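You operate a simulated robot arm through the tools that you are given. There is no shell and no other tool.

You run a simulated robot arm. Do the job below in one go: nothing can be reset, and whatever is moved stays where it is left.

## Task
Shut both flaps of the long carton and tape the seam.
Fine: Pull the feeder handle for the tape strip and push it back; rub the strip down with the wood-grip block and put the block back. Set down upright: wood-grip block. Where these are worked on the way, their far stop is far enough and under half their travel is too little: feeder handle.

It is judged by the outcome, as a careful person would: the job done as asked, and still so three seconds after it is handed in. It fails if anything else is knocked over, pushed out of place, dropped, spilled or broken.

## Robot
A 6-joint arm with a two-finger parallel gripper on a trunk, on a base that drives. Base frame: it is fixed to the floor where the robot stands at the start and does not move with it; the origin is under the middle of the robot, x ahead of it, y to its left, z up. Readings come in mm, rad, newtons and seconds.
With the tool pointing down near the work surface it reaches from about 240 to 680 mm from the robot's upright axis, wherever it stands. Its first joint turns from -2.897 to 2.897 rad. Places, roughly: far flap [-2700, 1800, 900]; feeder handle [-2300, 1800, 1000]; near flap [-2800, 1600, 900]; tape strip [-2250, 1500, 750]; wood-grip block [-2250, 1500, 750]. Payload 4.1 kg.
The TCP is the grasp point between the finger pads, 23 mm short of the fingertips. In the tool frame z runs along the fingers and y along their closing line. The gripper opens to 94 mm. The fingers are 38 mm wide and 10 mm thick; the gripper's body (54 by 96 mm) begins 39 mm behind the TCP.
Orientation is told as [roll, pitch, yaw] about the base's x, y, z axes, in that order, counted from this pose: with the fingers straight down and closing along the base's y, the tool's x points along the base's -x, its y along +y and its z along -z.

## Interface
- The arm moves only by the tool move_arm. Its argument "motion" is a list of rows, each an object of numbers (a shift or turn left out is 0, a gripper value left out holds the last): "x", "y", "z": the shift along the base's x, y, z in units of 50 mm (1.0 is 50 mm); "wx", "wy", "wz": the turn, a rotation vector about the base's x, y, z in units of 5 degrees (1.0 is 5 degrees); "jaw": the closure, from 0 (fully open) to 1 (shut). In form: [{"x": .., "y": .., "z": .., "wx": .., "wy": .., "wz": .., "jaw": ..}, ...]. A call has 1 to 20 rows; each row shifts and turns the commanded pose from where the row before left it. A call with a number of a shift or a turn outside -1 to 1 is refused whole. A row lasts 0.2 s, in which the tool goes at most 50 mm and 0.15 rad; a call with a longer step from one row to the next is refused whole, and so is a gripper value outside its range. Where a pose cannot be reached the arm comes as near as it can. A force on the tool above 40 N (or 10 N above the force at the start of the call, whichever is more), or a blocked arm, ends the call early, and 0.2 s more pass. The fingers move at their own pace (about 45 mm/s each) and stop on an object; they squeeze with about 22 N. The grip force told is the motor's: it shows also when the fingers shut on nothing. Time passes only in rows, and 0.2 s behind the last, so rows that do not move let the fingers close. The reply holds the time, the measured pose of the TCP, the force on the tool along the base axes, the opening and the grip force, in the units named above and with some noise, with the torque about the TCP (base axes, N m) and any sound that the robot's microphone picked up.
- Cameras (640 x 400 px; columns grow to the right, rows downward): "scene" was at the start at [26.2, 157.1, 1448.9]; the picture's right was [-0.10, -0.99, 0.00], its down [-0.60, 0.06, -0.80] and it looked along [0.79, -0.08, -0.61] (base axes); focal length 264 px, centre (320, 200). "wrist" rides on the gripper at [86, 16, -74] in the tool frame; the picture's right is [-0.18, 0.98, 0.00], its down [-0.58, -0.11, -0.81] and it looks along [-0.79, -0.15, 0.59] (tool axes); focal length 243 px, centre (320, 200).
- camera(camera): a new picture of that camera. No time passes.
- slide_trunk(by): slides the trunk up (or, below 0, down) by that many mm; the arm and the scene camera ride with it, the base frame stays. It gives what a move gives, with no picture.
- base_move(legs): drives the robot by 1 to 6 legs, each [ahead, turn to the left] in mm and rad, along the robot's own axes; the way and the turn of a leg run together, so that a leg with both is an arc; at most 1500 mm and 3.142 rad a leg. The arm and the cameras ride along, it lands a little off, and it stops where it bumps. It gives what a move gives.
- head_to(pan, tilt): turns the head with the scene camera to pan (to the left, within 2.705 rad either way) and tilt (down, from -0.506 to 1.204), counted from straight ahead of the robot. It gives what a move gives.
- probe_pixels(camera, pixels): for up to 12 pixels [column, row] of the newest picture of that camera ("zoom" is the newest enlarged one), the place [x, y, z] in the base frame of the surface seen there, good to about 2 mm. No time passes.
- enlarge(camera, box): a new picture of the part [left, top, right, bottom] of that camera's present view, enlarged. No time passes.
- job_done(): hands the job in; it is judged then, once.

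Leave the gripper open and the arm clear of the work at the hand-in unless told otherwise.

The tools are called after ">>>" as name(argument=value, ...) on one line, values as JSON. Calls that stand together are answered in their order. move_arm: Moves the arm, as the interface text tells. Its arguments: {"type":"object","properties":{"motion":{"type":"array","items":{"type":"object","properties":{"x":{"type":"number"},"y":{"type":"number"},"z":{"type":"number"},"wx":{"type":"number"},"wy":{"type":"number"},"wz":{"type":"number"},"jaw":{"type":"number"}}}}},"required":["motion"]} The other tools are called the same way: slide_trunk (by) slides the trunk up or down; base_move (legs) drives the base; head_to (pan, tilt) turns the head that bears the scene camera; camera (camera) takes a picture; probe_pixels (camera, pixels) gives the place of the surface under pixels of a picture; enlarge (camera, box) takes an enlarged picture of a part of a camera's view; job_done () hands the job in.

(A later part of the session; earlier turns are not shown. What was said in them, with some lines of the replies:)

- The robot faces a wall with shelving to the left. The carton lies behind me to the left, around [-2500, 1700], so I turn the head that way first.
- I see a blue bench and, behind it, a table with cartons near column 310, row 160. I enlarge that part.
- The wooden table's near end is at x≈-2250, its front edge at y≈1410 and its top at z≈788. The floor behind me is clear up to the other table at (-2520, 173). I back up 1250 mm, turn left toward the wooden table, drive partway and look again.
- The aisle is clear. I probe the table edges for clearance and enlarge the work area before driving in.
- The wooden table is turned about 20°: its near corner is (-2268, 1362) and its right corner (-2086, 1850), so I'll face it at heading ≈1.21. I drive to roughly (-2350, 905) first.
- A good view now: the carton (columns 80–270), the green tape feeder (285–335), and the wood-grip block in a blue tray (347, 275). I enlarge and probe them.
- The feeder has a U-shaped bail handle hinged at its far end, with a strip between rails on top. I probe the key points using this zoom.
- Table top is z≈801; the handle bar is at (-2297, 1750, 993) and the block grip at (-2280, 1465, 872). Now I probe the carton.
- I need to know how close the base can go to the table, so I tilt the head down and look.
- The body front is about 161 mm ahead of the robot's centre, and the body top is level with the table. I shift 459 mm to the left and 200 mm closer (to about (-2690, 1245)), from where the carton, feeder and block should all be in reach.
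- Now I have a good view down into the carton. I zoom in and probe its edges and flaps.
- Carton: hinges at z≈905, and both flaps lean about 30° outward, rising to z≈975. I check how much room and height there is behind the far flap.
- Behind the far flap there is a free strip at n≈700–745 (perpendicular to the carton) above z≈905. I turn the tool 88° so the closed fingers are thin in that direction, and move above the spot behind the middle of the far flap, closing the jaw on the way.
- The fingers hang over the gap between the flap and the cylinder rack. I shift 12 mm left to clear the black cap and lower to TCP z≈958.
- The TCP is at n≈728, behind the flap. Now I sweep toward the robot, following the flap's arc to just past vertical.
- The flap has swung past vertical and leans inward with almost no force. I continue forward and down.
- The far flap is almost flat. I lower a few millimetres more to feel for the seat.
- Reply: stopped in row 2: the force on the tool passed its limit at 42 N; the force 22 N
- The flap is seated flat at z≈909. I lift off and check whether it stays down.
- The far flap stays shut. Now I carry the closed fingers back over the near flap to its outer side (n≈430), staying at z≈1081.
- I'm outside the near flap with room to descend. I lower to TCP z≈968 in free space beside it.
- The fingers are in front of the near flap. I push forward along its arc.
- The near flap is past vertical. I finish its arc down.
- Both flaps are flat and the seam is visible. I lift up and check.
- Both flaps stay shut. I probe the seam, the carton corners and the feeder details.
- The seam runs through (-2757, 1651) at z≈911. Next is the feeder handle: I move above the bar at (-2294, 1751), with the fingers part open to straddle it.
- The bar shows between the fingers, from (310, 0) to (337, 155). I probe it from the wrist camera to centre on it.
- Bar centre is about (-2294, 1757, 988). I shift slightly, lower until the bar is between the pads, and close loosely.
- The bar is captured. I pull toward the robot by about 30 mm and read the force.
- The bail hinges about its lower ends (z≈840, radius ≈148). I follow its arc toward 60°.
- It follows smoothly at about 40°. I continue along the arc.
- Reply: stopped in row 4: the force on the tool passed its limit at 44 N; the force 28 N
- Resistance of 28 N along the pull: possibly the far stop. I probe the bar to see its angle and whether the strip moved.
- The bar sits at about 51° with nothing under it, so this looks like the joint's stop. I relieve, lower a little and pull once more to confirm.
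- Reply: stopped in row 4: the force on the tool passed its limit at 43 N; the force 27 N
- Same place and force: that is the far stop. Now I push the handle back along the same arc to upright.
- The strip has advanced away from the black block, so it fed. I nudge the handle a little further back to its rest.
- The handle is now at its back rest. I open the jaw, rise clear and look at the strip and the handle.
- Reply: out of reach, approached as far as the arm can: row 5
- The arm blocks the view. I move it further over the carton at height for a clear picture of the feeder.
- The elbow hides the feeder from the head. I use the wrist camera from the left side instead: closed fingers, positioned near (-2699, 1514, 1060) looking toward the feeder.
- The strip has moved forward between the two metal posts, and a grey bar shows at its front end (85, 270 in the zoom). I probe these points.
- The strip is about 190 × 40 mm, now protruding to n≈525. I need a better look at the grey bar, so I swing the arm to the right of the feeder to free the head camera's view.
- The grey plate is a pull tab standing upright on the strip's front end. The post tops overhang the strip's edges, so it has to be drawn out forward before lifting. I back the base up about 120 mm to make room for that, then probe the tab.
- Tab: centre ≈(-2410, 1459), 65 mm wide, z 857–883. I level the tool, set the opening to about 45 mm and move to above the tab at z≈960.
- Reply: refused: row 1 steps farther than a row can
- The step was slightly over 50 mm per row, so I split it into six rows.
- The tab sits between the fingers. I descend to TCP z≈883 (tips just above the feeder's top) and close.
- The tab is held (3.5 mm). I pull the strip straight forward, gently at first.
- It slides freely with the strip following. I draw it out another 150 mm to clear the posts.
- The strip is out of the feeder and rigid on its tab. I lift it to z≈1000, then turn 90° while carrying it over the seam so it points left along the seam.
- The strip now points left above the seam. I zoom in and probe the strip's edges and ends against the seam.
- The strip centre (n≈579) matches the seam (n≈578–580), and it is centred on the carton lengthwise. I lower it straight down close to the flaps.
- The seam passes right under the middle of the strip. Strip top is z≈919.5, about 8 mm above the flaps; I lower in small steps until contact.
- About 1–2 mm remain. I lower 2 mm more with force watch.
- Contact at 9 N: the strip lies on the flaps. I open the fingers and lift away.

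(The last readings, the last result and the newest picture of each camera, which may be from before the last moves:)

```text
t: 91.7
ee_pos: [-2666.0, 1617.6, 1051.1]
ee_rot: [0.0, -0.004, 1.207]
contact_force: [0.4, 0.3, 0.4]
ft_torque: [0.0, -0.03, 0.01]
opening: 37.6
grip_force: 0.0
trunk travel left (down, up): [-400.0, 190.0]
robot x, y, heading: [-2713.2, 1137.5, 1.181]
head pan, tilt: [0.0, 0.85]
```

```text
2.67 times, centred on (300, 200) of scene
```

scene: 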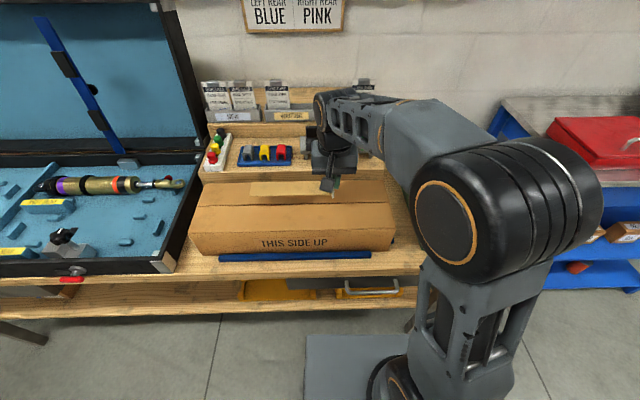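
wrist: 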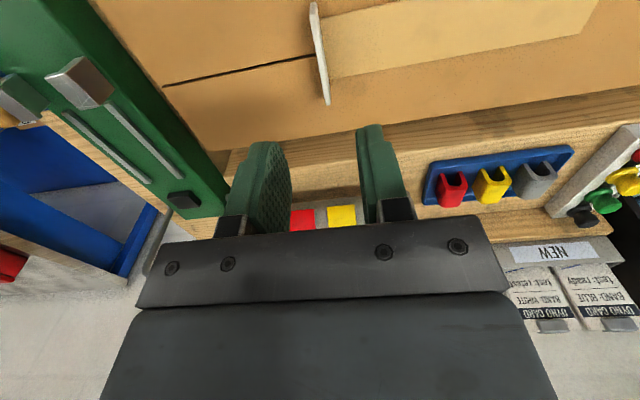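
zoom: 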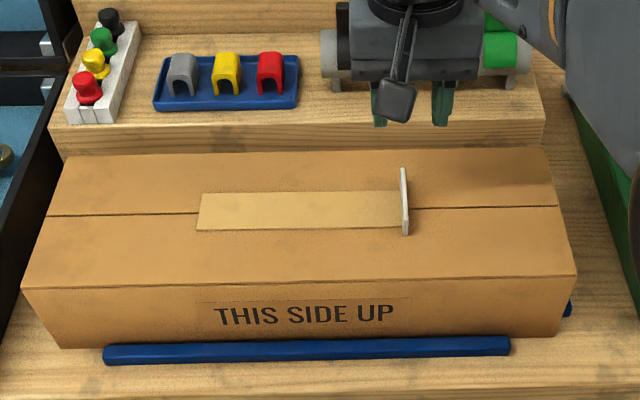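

The strip lies centred across the seam. Now for the block: I move above its wooden grip at about (-2279, 1460), keeping the same tool yaw (fingers closing across the grip).

>>> move_arm(motion=[{"x": 0.859, "y": -0.35, "jaw": 0.4}, {"x": 0.859, "y": -0.35}, {"x": 0.859, "y": -0.35}, {"x": 0.859, "y": -0.35}, {"x": 0.859, "y": -0.35}, {"x": 0.859, "y": -0.35}, {"x": 0.859, "y": -0.35}, {"x": 0.859, "y": -0.35}, {"x": 0.859, "y": -0.35}, {"z": -0.9}, {"z": -0.9}])

>>> camera(camera="wrist")

>>> enlarge(camera="wrist", box=[200, 0, 460, 160])

```text
t: 94.1
ee_pos: [-2281.4, 1461.4, 960.1]
ee_rot: [0.001, -0.004, 1.207]
contact_force: [-0.3, 0.0, -0.5]
ft_torque: [-0.01, -0.01, 0.02]
opening: 56.4
grip_force: 0.2
trunk travel left (down, up): [-400.0, 190.0]
robot x, y, heading: [-2711.5, 1138.9, 1.187]
head pan, tilt: [0.0, 0.85]
```

```text
taken
```

wrist: 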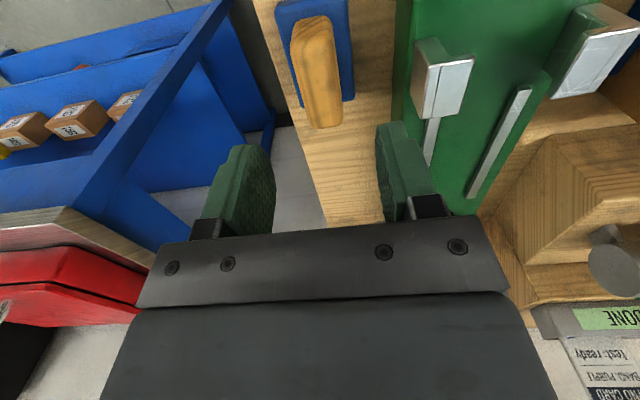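

```text
2.46 times, centred on (330, 80) of wrist
```

zoom: 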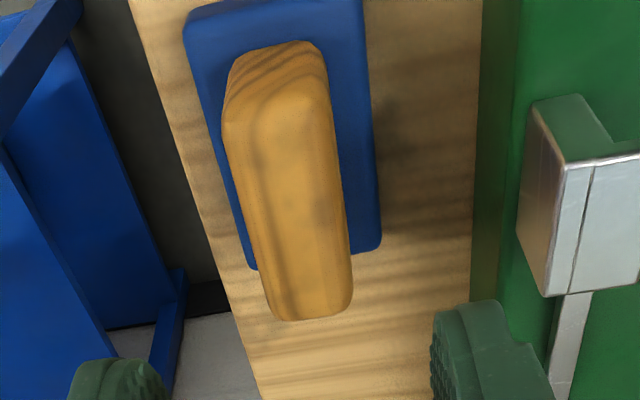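

>>> probe_pixels(camera="zoom", pixels=[[290, 150], [300, 300], [230, 150], [335, 180], [345, 300], [270, 300], [315, 70], [235, 85], [195, 20], [355, 20], [375, 240], [250, 262]])

>>> probe_pixels(camera="zoom", pixels=[[290, 120], [295, 200], [300, 250], [250, 200], [330, 200], [260, 250], [340, 250], [310, 310], [480, 320], [520, 260]])

```text
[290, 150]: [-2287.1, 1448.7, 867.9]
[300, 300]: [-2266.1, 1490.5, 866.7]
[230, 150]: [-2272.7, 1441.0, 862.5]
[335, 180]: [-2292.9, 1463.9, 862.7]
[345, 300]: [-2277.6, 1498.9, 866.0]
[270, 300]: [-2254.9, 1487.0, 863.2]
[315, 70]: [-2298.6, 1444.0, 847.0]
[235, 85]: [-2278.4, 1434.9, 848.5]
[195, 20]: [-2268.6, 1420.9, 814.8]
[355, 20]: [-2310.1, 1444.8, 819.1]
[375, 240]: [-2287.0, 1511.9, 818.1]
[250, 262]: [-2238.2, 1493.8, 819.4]
```

```text
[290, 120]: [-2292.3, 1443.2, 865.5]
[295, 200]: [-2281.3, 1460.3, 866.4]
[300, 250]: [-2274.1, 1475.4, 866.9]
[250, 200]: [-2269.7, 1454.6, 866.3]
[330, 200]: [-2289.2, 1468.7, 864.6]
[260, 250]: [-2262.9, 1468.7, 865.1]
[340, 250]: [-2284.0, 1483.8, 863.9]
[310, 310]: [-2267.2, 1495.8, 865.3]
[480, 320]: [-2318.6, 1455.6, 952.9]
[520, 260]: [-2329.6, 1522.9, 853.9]
```

Block centre is (-2275, 1466): base about 51 × 76 mm with top z≈820, grip 25 mm wide with top z≈866. I centre on it, descend to TCP z≈852 and grip.

>>> move_arm(motion=[{"x": 0.104, "y": 0.112}, {"z": -0.8}, {"z": -0.8}, {"z": -0.4}, {"z": -0.16}])

>>> move_arm(motion=[{"jaw": 1}, {"jaw": 1}, {"jaw": 1}, {"jaw": 1}])

>>> camera(camera="wrist")

```text
t: 95.3
ee_pos: [-2274.8, 1465.8, 851.9]
ee_rot: [0.002, -0.003, 1.206]
contact_force: [-1.1, 0.2, 0.0]
ft_torque: [0.0, -0.02, -0.01]
opening: 56.3
grip_force: 0.1
trunk travel left (down, up): [-400.0, 190.0]
robot x, y, heading: [-2715.6, 1140.2, 1.188]
head pan, tilt: [0.0, 0.85]
```

```text
t: 96.3
ee_pos: [-2275.4, 1465.5, 851.3]
ee_rot: [0.0, -0.001, 1.205]
contact_force: [0.0, 0.4, 0.5]
ft_torque: [0.04, -0.01, 0.02]
opening: 29.7
grip_force: 22.3
trunk travel left (down, up): [-400.0, 190.0]
robot x, y, heading: [-2714.2, 1140.8, 1.187]
head pan, tilt: [0.0, 0.85]
```

```text
taken
```

wrist: 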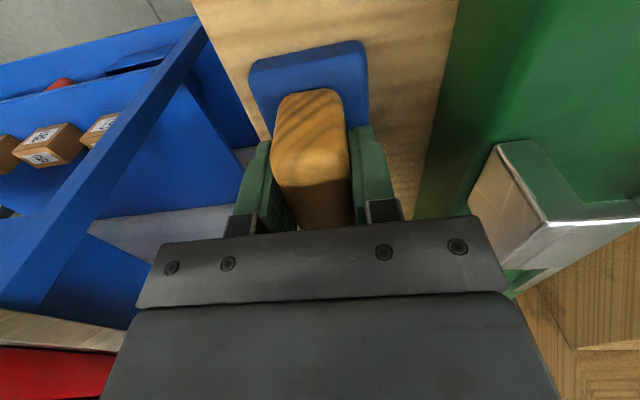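

Gripped at (-2275.4, 1465.5, 851.3). I note that pose for the return and lift.

>>> move_arm(motion=[{"z": 0.2}, {"z": 0.6}, {"z": 0.8}, {"z": 0.8}, {"z": 0.6}])

>>> camera(camera="wrist")

>>> camera(camera="scene")

```text
t: 97.5
ee_pos: [-2276.2, 1468.9, 1001.8]
ee_rot: [0.0, -0.004, 1.205]
contact_force: [0.3, -0.1, -1.3]
ft_torque: [-0.01, 0.01, 0.01]
opening: 30.0
grip_force: 21.7
trunk travel left (down, up): [-400.0, 190.0]
robot x, y, heading: [-2712.3, 1135.1, 1.185]
head pan, tilt: [0.0, 0.85]
```

```text
taken
```

wrist: 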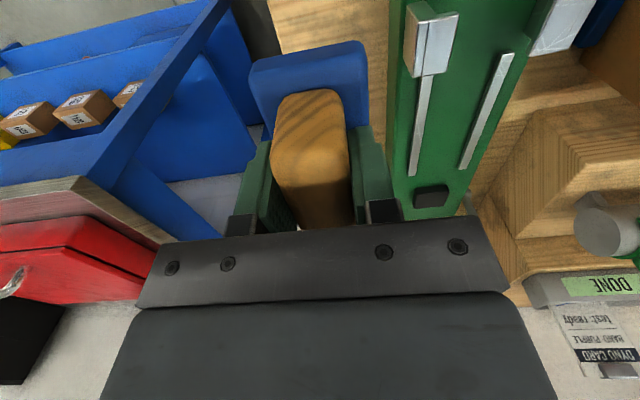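

```text
taken
```

scene: 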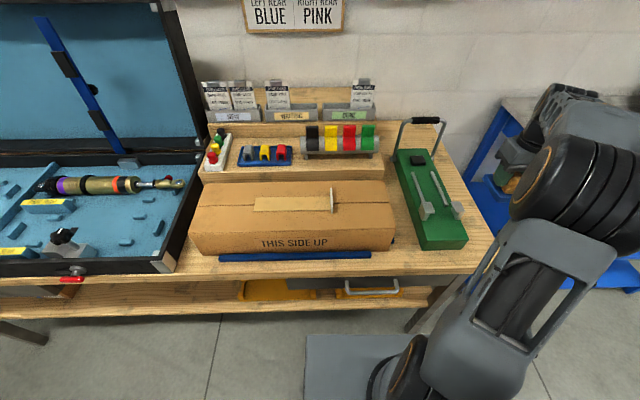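

The blue pad is part of the block and came up with it. I probe the strip's exact position on the carton.

>>> enlarge(camera="scene", box=[180, 150, 420, 280])

>>> probe_pixels(camera="scene", pixels=[[256, 200], [256, 210], [290, 199], [290, 210], [325, 198], [325, 209], [331, 190], [332, 210], [300, 204], [300, 192], [300, 216]])

```text
2.67 times, centred on (300, 215) of scene
```

zoom: 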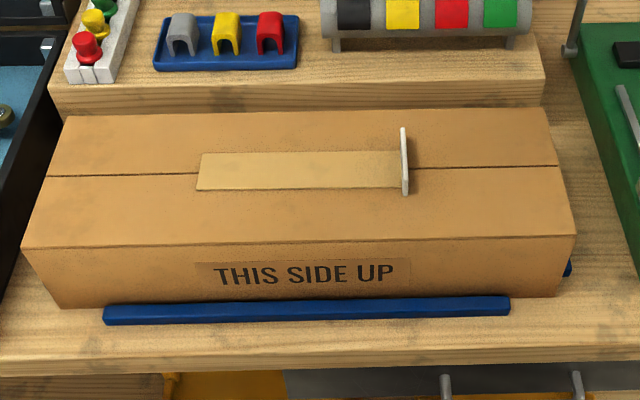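

```text
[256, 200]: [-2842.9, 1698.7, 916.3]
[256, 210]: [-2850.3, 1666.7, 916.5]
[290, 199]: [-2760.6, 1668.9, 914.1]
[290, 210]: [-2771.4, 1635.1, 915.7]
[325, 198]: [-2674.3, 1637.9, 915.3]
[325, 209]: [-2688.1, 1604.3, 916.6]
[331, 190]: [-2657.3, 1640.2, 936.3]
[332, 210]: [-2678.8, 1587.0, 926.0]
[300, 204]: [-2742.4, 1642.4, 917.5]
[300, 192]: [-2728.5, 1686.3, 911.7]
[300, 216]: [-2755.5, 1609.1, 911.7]
```

Strip: u −3257…−3067, n 558–598; tab at u≈−3065. I carry the block across at z≈1025 to just left of the tab, then lower to just above the strip.

>>> move_arm(motion=[{"z": 0.46}, {"x": -0.84, "y": 0.316}, {"x": -0.84, "y": 0.316}, {"x": -0.84, "y": 0.316}, {"x": -0.84, "y": 0.316}, {"x": -0.84, "y": 0.316}, {"x": -0.84, "y": 0.316}, {"x": -0.84, "y": 0.316}, {"x": -0.84, "y": 0.316}, {"x": -0.84, "y": 0.316}, {"x": -0.84, "y": 0.316}, {}])

>>> camera(camera="wrist")

>>> camera(camera="scene")

```text
t: 100.1
ee_pos: [-2690.9, 1623.0, 1023.5]
ee_rot: [0.001, -0.001, 1.206]
contact_force: [-0.2, 0.0, -2.1]
ft_torque: [0.0, -0.02, 0.03]
opening: 29.8
grip_force: 21.9
trunk travel left (down, up): [-400.0, 190.0]
robot x, y, heading: [-2714.1, 1140.3, 1.185]
head pan, tilt: [0.0, 0.85]
```

```text
taken
```

wrist: 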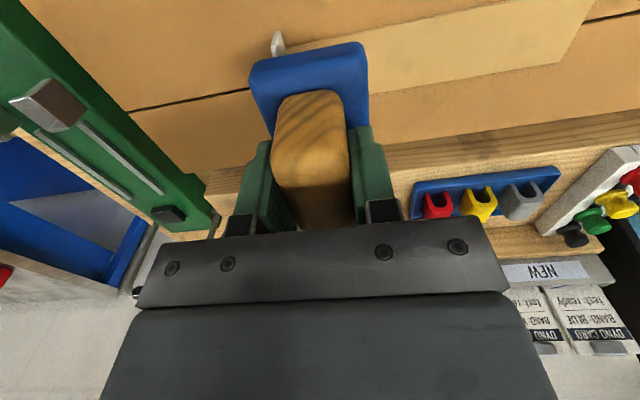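

```text
taken
```

scene: 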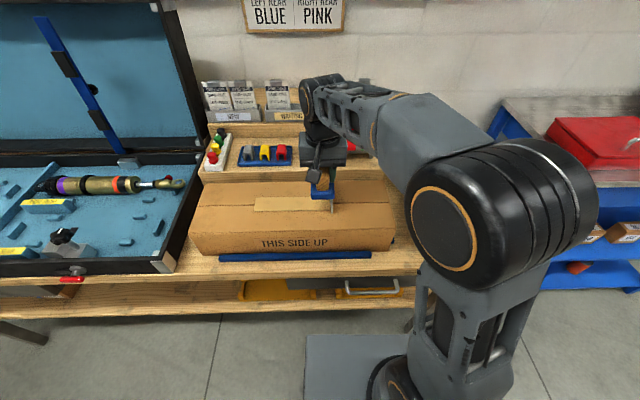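

I shift about 8 mm further left to be sure to miss the tab, and lower to z≈970 (pad bottom ≈ 919).

>>> move_arm(motion=[{"x": -0.136, "y": 0.094}, {"z": -0.5}, {"z": -0.3}, {"z": -0.25}, {}])

>>> camera(camera="wrist")

>>> enlarge(camera="scene", box=[230, 150, 390, 270])

```text
t: 101.3
ee_pos: [-2700.1, 1630.7, 972.1]
ee_rot: [-0.001, -0.004, 1.206]
contact_force: [0.5, -0.5, -1.7]
ft_torque: [-0.01, 0.02, 0.0]
opening: 30.1
grip_force: 21.9
trunk travel left (down, up): [-400.0, 190.0]
robot x, y, heading: [-2711.1, 1140.1, 1.186]
head pan, tilt: [0.0, 0.85]
```

```text
taken
```

wrist: 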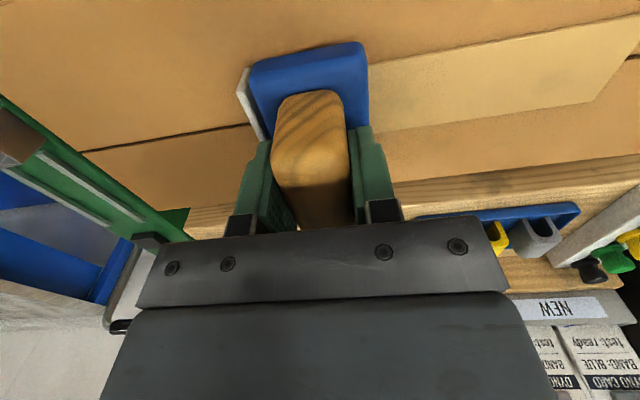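

```text
3.33 times, centred on (310, 210) of scene
```

zoom: 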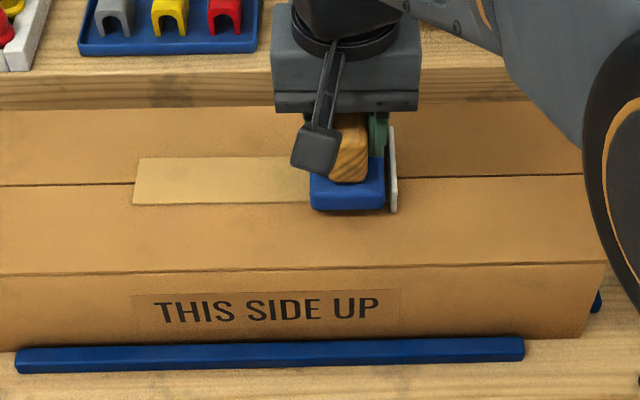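

The block sits just left of the tab. I lower until I feel contact.

>>> move_arm(motion=[{"z": -0.1}, {"z": -0.04}, {}])

```text
t: 102.1
ee_pos: [-2700.2, 1629.0, 965.5]
ee_rot: [0.001, -0.004, 1.206]
contact_force: [0.5, -0.4, -1.4]
ft_torque: [0.04, 0.02, 0.01]
opening: 29.8
grip_force: 21.8
trunk travel left (down, up): [-400.0, 190.0]
robot x, y, heading: [-2711.1, 1140.1, 1.188]
head pan, tilt: [0.0, 0.85]
```

>>> move_arm(motion=[{"z": -0.03}, {"z": -0.02}, {}])

```text
t: 102.9
ee_pos: [-2701.0, 1628.4, 965.3]
ee_rot: [0.0, -0.003, 1.205]
contact_force: [1.4, 1.2, 4.0]
ft_torque: [0.07, -0.02, 0.01]
opening: 29.7
grip_force: 21.9
trunk travel left (down, up): [-400.0, 190.0]
robot x, y, heading: [-2712.4, 1140.3, 1.188]
head pan, tilt: [0.0, 0.85]
```

Contact. I press slightly more and make a short first stroke to the left, checking that the strip doesn't move.

>>> move_arm(motion=[{"z": -0.014}, {"x": -0.187, "y": 0.07}, {"x": -0.187, "y": 0.07}, {"x": -0.187, "y": 0.07}])

>>> enlarge(camera="scene", box=[230, 150, 390, 270])

```text
t: 103.9
ee_pos: [-2727.4, 1637.9, 964.6]
ee_rot: [0.0, -0.003, 1.204]
contact_force: [6.9, -2.6, 9.6]
ft_torque: [-0.06, -0.32, -0.01]
opening: 29.9
grip_force: 21.9
trunk travel left (down, up): [-400.0, 190.0]
robot x, y, heading: [-2713.8, 1136.8, 1.184]
head pan, tilt: [0.0, 0.85]
```

```text
3.33 times, centred on (310, 210) of scene
```

zoom: 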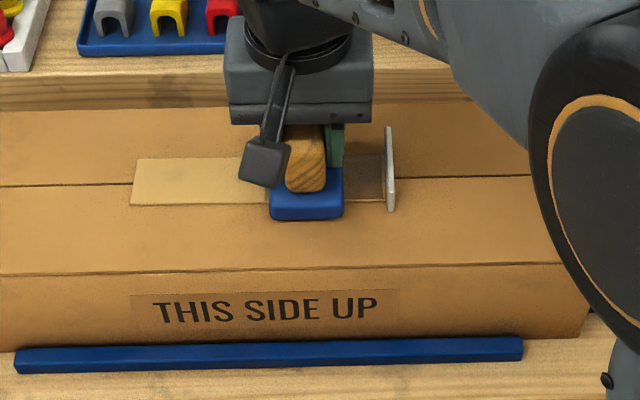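

The strip holds still and darkens where it is rubbed. I continue the stroke to its left end.

>>> move_arm(motion=[{"x": -0.281, "y": 0.105}, {"x": -0.281, "y": 0.105}, {"x": -0.281, "y": 0.105}, {"x": -0.281, "y": 0.105}, {"x": -0.281, "y": 0.105}, {"x": -0.281, "y": 0.105}, {"x": -0.281, "y": 0.105}, {"x": -0.281, "y": 0.105}])

>>> enlarge(camera="scene", box=[200, 150, 390, 270])

```text
t: 105.7
ee_pos: [-2841.0, 1681.6, 962.5]
ee_rot: [0.003, -0.004, 1.206]
contact_force: [8.0, -1.4, 11.8]
ft_torque: [-0.1, -0.41, -0.06]
opening: 30.0
grip_force: 22.6
trunk travel left (down, up): [-400.0, 190.0]
robot x, y, heading: [-2715.1, 1141.0, 1.186]
head pan, tilt: [0.0, 0.85]
```

```text
3.33 times, centred on (295, 210) of scene
```

zoom: 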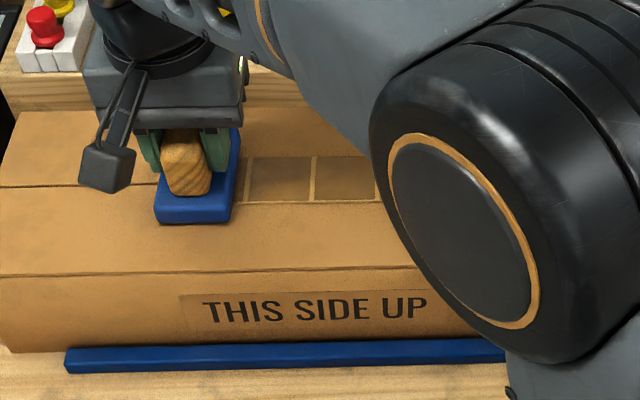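

The rubbed part shows dark sections. I rub back to the right, stopping short of the tab.

>>> move_arm(motion=[{"x": 0.271, "y": -0.102}, {"x": 0.271, "y": -0.102}, {"x": 0.271, "y": -0.102}, {"x": 0.271, "y": -0.102}, {"x": 0.271, "y": -0.102}, {"x": 0.271, "y": -0.102}, {"x": 0.271, "y": -0.102}, {"x": 0.271, "y": -0.102}, {"x": 0.271, "y": -0.102}, {"x": 0.271, "y": -0.102}])

>>> enlarge(camera="scene", box=[200, 150, 390, 270])

>>> camera(camera="wrist")

```text
t: 107.9
ee_pos: [-2706.4, 1629.0, 962.6]
ee_rot: [-0.002, -0.006, 1.206]
contact_force: [-9.3, 3.0, 17.0]
ft_torque: [0.17, 0.38, 0.06]
opening: 29.9
grip_force: 22.5
trunk travel left (down, up): [-400.0, 190.0]
robot x, y, heading: [-2713.0, 1141.6, 1.193]
head pan, tilt: [0.0, 0.85]
```

```text
3.33 times, centred on (295, 210) of scene
```

zoom: 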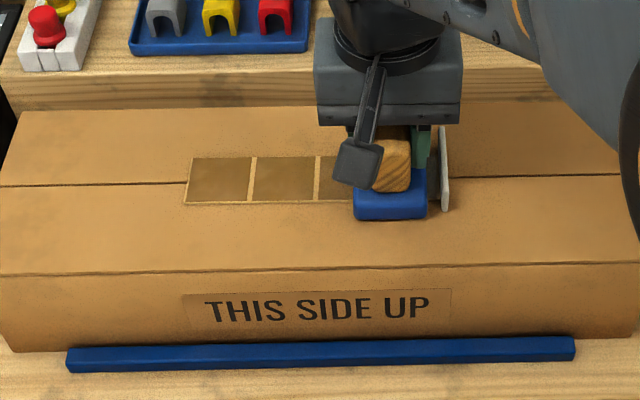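

```text
taken
```

wrist: 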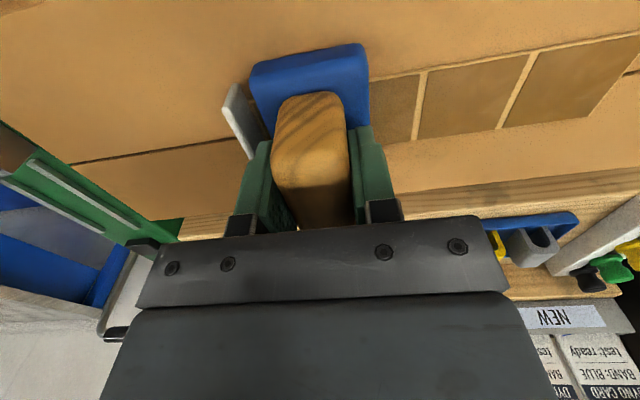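

All visible sections look rubbed down. I lift the block and check the strip's right end.

>>> move_arm(motion=[{"z": 0.3}, {"z": 0.6}, {"z": 0.6}, {"y": 0.8, "x": 0.3}, {}])

>>> enlarge(camera="scene", box=[200, 150, 390, 270])

>>> camera(camera="wrist")

```text
t: 109.1
ee_pos: [-2688.9, 1669.4, 1037.1]
ee_rot: [0.001, -0.003, 1.206]
contact_force: [-0.3, 0.1, -1.8]
ft_torque: [-0.04, -0.02, -0.04]
opening: 30.1
grip_force: 21.5
trunk travel left (down, up): [-400.0, 190.0]
robot x, y, heading: [-2711.3, 1141.2, 1.186]
head pan, tilt: [0.0, 0.85]
```

```text
3.33 times, centred on (295, 210) of scene
```

zoom: 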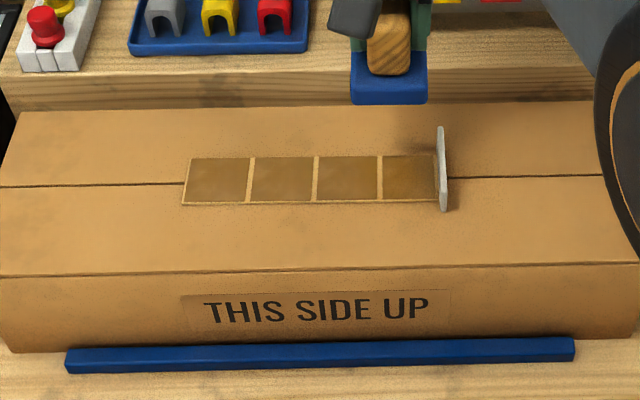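

```text
taken
```

wrist: 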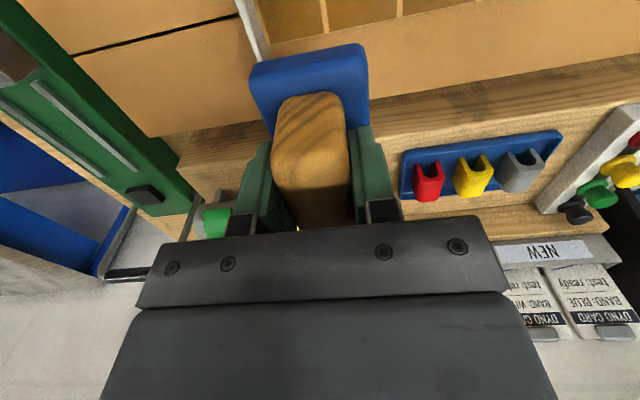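

All four sections of the strip are rubbed down and both flaps are taped. I carry the block back over its original place (-2275.4, 1465.5).

>>> move_arm(motion=[{"x": 0.827, "y": -0.408}, {"x": 0.827, "y": -0.408}, {"x": 0.827, "y": -0.408}, {"x": 0.827, "y": -0.408}, {"x": 0.827, "y": -0.408}, {"x": 0.827, "y": -0.408}, {"x": 0.827, "y": -0.408}, {"x": 0.827, "y": -0.408}, {"x": 0.827, "y": -0.408}, {"x": 0.827, "y": -0.408}, {}])

>>> move_arm(motion=[{}, {}])

>>> camera(camera="wrist")

```text
t: 111.5
ee_pos: [-2275.8, 1462.6, 1036.3]
ee_rot: [0.001, -0.003, 1.205]
contact_force: [-0.2, 0.1, -2.2]
ft_torque: [-0.02, 0.0, 0.0]
opening: 29.9
grip_force: 22.2
trunk travel left (down, up): [-400.0, 190.0]
robot x, y, heading: [-2713.4, 1139.2, 1.182]
head pan, tilt: [0.0, 0.85]
```

```text
t: 112.1
ee_pos: [-2276.7, 1463.5, 1037.0]
ee_rot: [0.0, -0.004, 1.206]
contact_force: [0.3, -0.4, -1.4]
ft_torque: [-0.02, -0.01, -0.02]
opening: 29.9
grip_force: 22.1
trunk travel left (down, up): [-400.0, 190.0]
robot x, y, heading: [-2712.2, 1140.8, 1.184]
head pan, tilt: [0.0, 0.85]
```

```text
taken
```

wrist: 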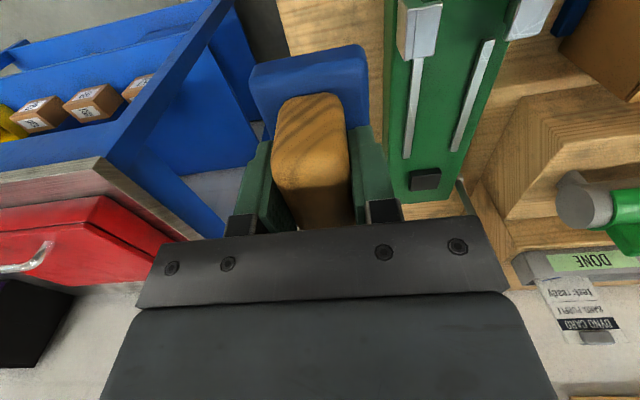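

I adjust 2 mm and lower to z≈858, a few millimetres above the table contact.

>>> move_arm(motion=[{"x": 0.016, "y": 0.046}, {"z": -0.9}, {"z": -0.9}, {"z": -0.9}, {"z": -0.6}, {"z": -0.26}, {}])

>>> camera(camera="wrist")

```text
t: 113.7
ee_pos: [-2277.9, 1467.7, 857.3]
ee_rot: [-0.001, -0.002, 1.206]
contact_force: [-0.6, 0.1, -2.0]
ft_torque: [-0.01, 0.01, 0.03]
opening: 30.1
grip_force: 22.8
trunk travel left (down, up): [-400.0, 190.0]
robot x, y, heading: [-2712.8, 1140.1, 1.184]
head pan, tilt: [0.0, 0.85]
```

```text
taken
```

wrist: 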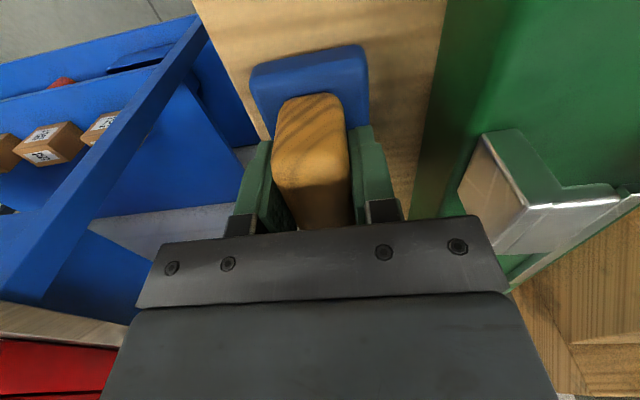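

Good alignment. I lower in small steps until the table takes the weight.

>>> move_arm(motion=[{"z": -0.08}, {"z": -0.02}, {}])

>>> move_arm(motion=[{"z": -0.03}, {}])

```text
t: 114.5
ee_pos: [-2278.3, 1467.7, 855.6]
ee_rot: [0.001, -0.004, 1.205]
contact_force: [-0.2, 0.5, -2.5]
ft_torque: [-0.03, 0.02, -0.02]
opening: 30.0
grip_force: 22.1
trunk travel left (down, up): [-400.0, 190.0]
robot x, y, heading: [-2714.9, 1139.1, 1.183]
head pan, tilt: [0.0, 0.85]
```

```text
t: 115.1
ee_pos: [-2277.9, 1466.9, 853.3]
ee_rot: [-0.001, -0.005, 1.206]
contact_force: [0.4, -0.4, -2.5]
ft_torque: [0.01, 0.01, 0.01]
opening: 29.8
grip_force: 22.1
trunk travel left (down, up): [-400.0, 190.0]
robot x, y, heading: [-2713.2, 1140.6, 1.18]
head pan, tilt: [0.0, 0.85]
```

>>> move_arm(motion=[{"z": -0.025}, {}])

>>> move_arm(motion=[{"z": -0.02}, {}])

```text
t: 115.7
ee_pos: [-2277.8, 1467.5, 850.2]
ee_rot: [0.0, -0.004, 1.204]
contact_force: [0.2, 0.1, -2.7]
ft_torque: [-0.01, 0.03, 0.04]
opening: 29.7
grip_force: 22.2
trunk travel left (down, up): [-400.0, 190.0]
robot x, y, heading: [-2713.0, 1136.0, 1.183]
head pan, tilt: [0.0, 0.85]
```

```text
t: 116.3
ee_pos: [-2277.2, 1466.8, 851.3]
ee_rot: [-0.001, -0.003, 1.206]
contact_force: [-0.1, 0.9, -1.7]
ft_torque: [-0.02, 0.02, -0.02]
opening: 29.9
grip_force: 22.3
trunk travel left (down, up): [-400.0, 190.0]
robot x, y, heading: [-2715.5, 1137.1, 1.19]
head pan, tilt: [0.0, 0.85]
```

Still carrying the weight; the block slid up a little in the grip while pressing, so I keep lowering 1 mm at a time.

>>> move_arm(motion=[{"z": -0.02}, {}])

>>> move_arm(motion=[{"z": -0.02}, {}])

```text
t: 116.9
ee_pos: [-2277.7, 1465.3, 850.3]
ee_rot: [-0.001, -0.004, 1.208]
contact_force: [-2.5, 1.2, 4.4]
ft_torque: [-0.14, 0.22, -0.11]
opening: 30.1
grip_force: 22.0
trunk travel left (down, up): [-400.0, 190.0]
robot x, y, heading: [-2711.1, 1139.5, 1.185]
head pan, tilt: [0.0, 0.85]
```

```text
t: 117.5
ee_pos: [-2277.1, 1468.1, 850.1]
ee_rot: [-0.001, -0.007, 1.206]
contact_force: [-1.6, 2.7, 14.0]
ft_torque: [-0.43, 0.37, -0.05]
opening: 29.9
grip_force: 21.8
trunk travel left (down, up): [-400.0, 190.0]
robot x, y, heading: [-2712.4, 1135.9, 1.186]
head pan, tilt: [0.0, 0.85]
```

The block is on the table (14 N). I relieve slightly, open the fingers and rise straight up.

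>>> move_arm(motion=[{"z": 0.014}, {"jaw": 0.6}, {"jaw": 0.45}, {}, {"z": 0.3}, {"z": 0.8}, {"z": 1}, {"z": 1}])

>>> camera(camera="wrist")

>>> enlarge(camera="wrist", box=[200, 0, 460, 160])

```text
t: 119.3
ee_pos: [-2278.2, 1471.9, 1003.4]
ee_rot: [-0.001, -0.003, 1.206]
contact_force: [0.4, -0.1, 0.3]
ft_torque: [0.0, 0.0, -0.02]
opening: 51.6
grip_force: 0.0
trunk travel left (down, up): [-400.0, 190.0]
robot x, y, heading: [-2714.8, 1137.8, 1.186]
head pan, tilt: [0.0, 0.85]
```

```text
taken
```

wrist: 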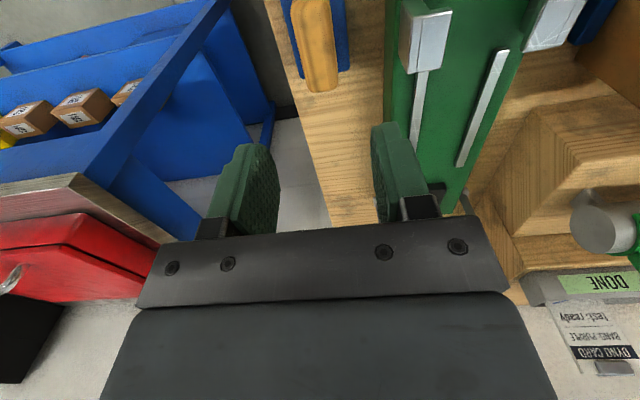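

```text
2.46 times, centred on (330, 80) of wrist
```

zoom: 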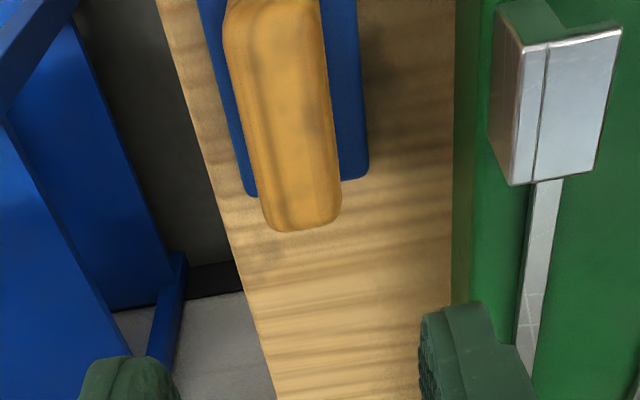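

The block stands upright in its place. I raise the arm, pull it back clear of the bench with the jaw open, and check everything.

>>> move_arm(motion=[{"z": 1, "jaw": 0}, {"z": 1}, {"x": 0.3, "y": -0.8}, {"x": 0.3, "y": -0.8}, {"x": 0.3, "y": -0.8}, {"x": 0.3, "y": -0.8}, {"x": 0.3, "y": -0.8}])

>>> head_to(pan=-0.25, tilt=0.85)

>>> camera(camera="scene")

>>> enlarge(camera="scene", box=[330, 60, 510, 230])

```text
t: 120.9
ee_pos: [-2204.1, 1267.0, 1102.3]
ee_rot: [0.001, -0.005, 1.204]
contact_force: [-0.2, -0.3, 0.1]
ft_torque: [0.01, 0.0, 0.04]
opening: 94.0
grip_force: 0.0
trunk travel left (down, up): [-400.0, 190.0]
robot x, y, heading: [-2712.4, 1136.6, 1.184]
head pan, tilt: [0.0, 0.85]
```

```text
t: 121.7
ee_pos: [-2204.0, 1267.6, 1100.8]
ee_rot: [0.001, -0.004, 1.205]
contact_force: [-0.4, 0.2, 0.0]
ft_torque: [-0.03, 0.02, 0.0]
opening: 94.0
grip_force: 0.1
trunk travel left (down, up): [-400.0, 190.0]
robot x, y, heading: [-2711.2, 1138.2, 1.184]
head pan, tilt: [-0.25, 0.85]
```

```text
taken
```

scene: 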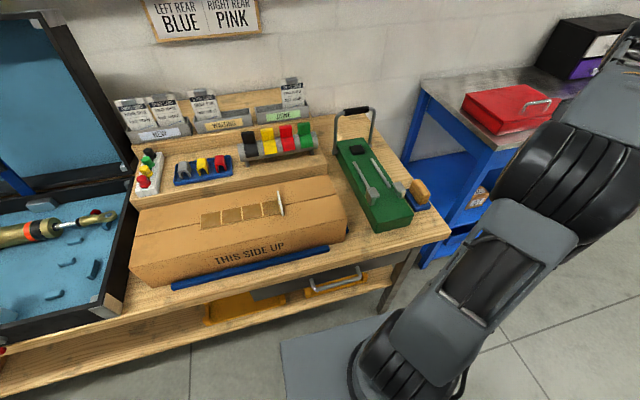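

```text
2.35 times, centred on (420, 145) of scene
```

zoom: 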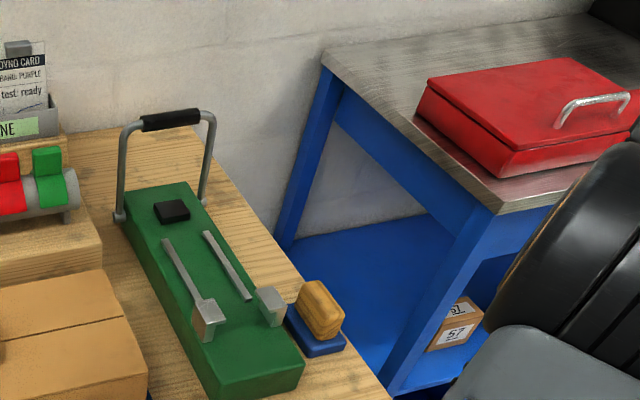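

Everything looks in place. I verify the block, handle and carton positions with a last probe.

>>> probe_pixels(camera="zoom", pixels=[[172, 119], [148, 124], [195, 117], [312, 355], [345, 345], [322, 300], [287, 310], [120, 215], [203, 203]])

>>> enlarge(camera="scene", box=[120, 140, 360, 300])

```text
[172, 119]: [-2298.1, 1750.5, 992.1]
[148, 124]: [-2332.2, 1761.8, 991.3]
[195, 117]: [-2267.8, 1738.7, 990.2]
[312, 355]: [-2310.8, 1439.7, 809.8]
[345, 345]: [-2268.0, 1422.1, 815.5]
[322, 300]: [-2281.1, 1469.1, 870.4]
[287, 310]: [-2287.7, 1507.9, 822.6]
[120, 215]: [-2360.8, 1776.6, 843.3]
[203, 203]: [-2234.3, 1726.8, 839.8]
```

```text
2.50 times, centred on (240, 220) of scene
```

zoom: 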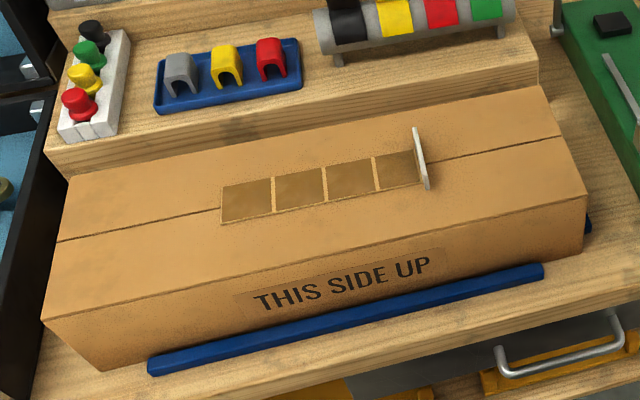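

The handle is back at its starting position, (-2298, 1750, 992). The block stands within about 2 mm of its original spot. Both flaps are shut with the strip rubbed down over the seam, the gripper is open and the arm is clear. I hand the job in.

>>> job_done()

```text
The job is handed in.
```

The carton is shut and taped, and the job is handed in; I haven't seen the judge's result.

- **Flaps:** both the far and near flap lie flat and stayed down after I let go of them.
- **Feeder handle:** I pulled it to its far stop, about 51° of swing, and pushed it back to where it started.
- **Tape strip:** it lies across the seam at the middle of the carton, and all four sections show as rubbed down. The strip is about 190 mm long on a 485 mm seam, so it covers the middle part rather than the full length. Its grey pull tab is still attached at the right-hand end.
- **Wood-grip block:** it stands upright on the table within about 2 mm of its original spot.

Nothing else on the bench looked moved in the last pictures. The gripper is open and the arm is clear of the work.
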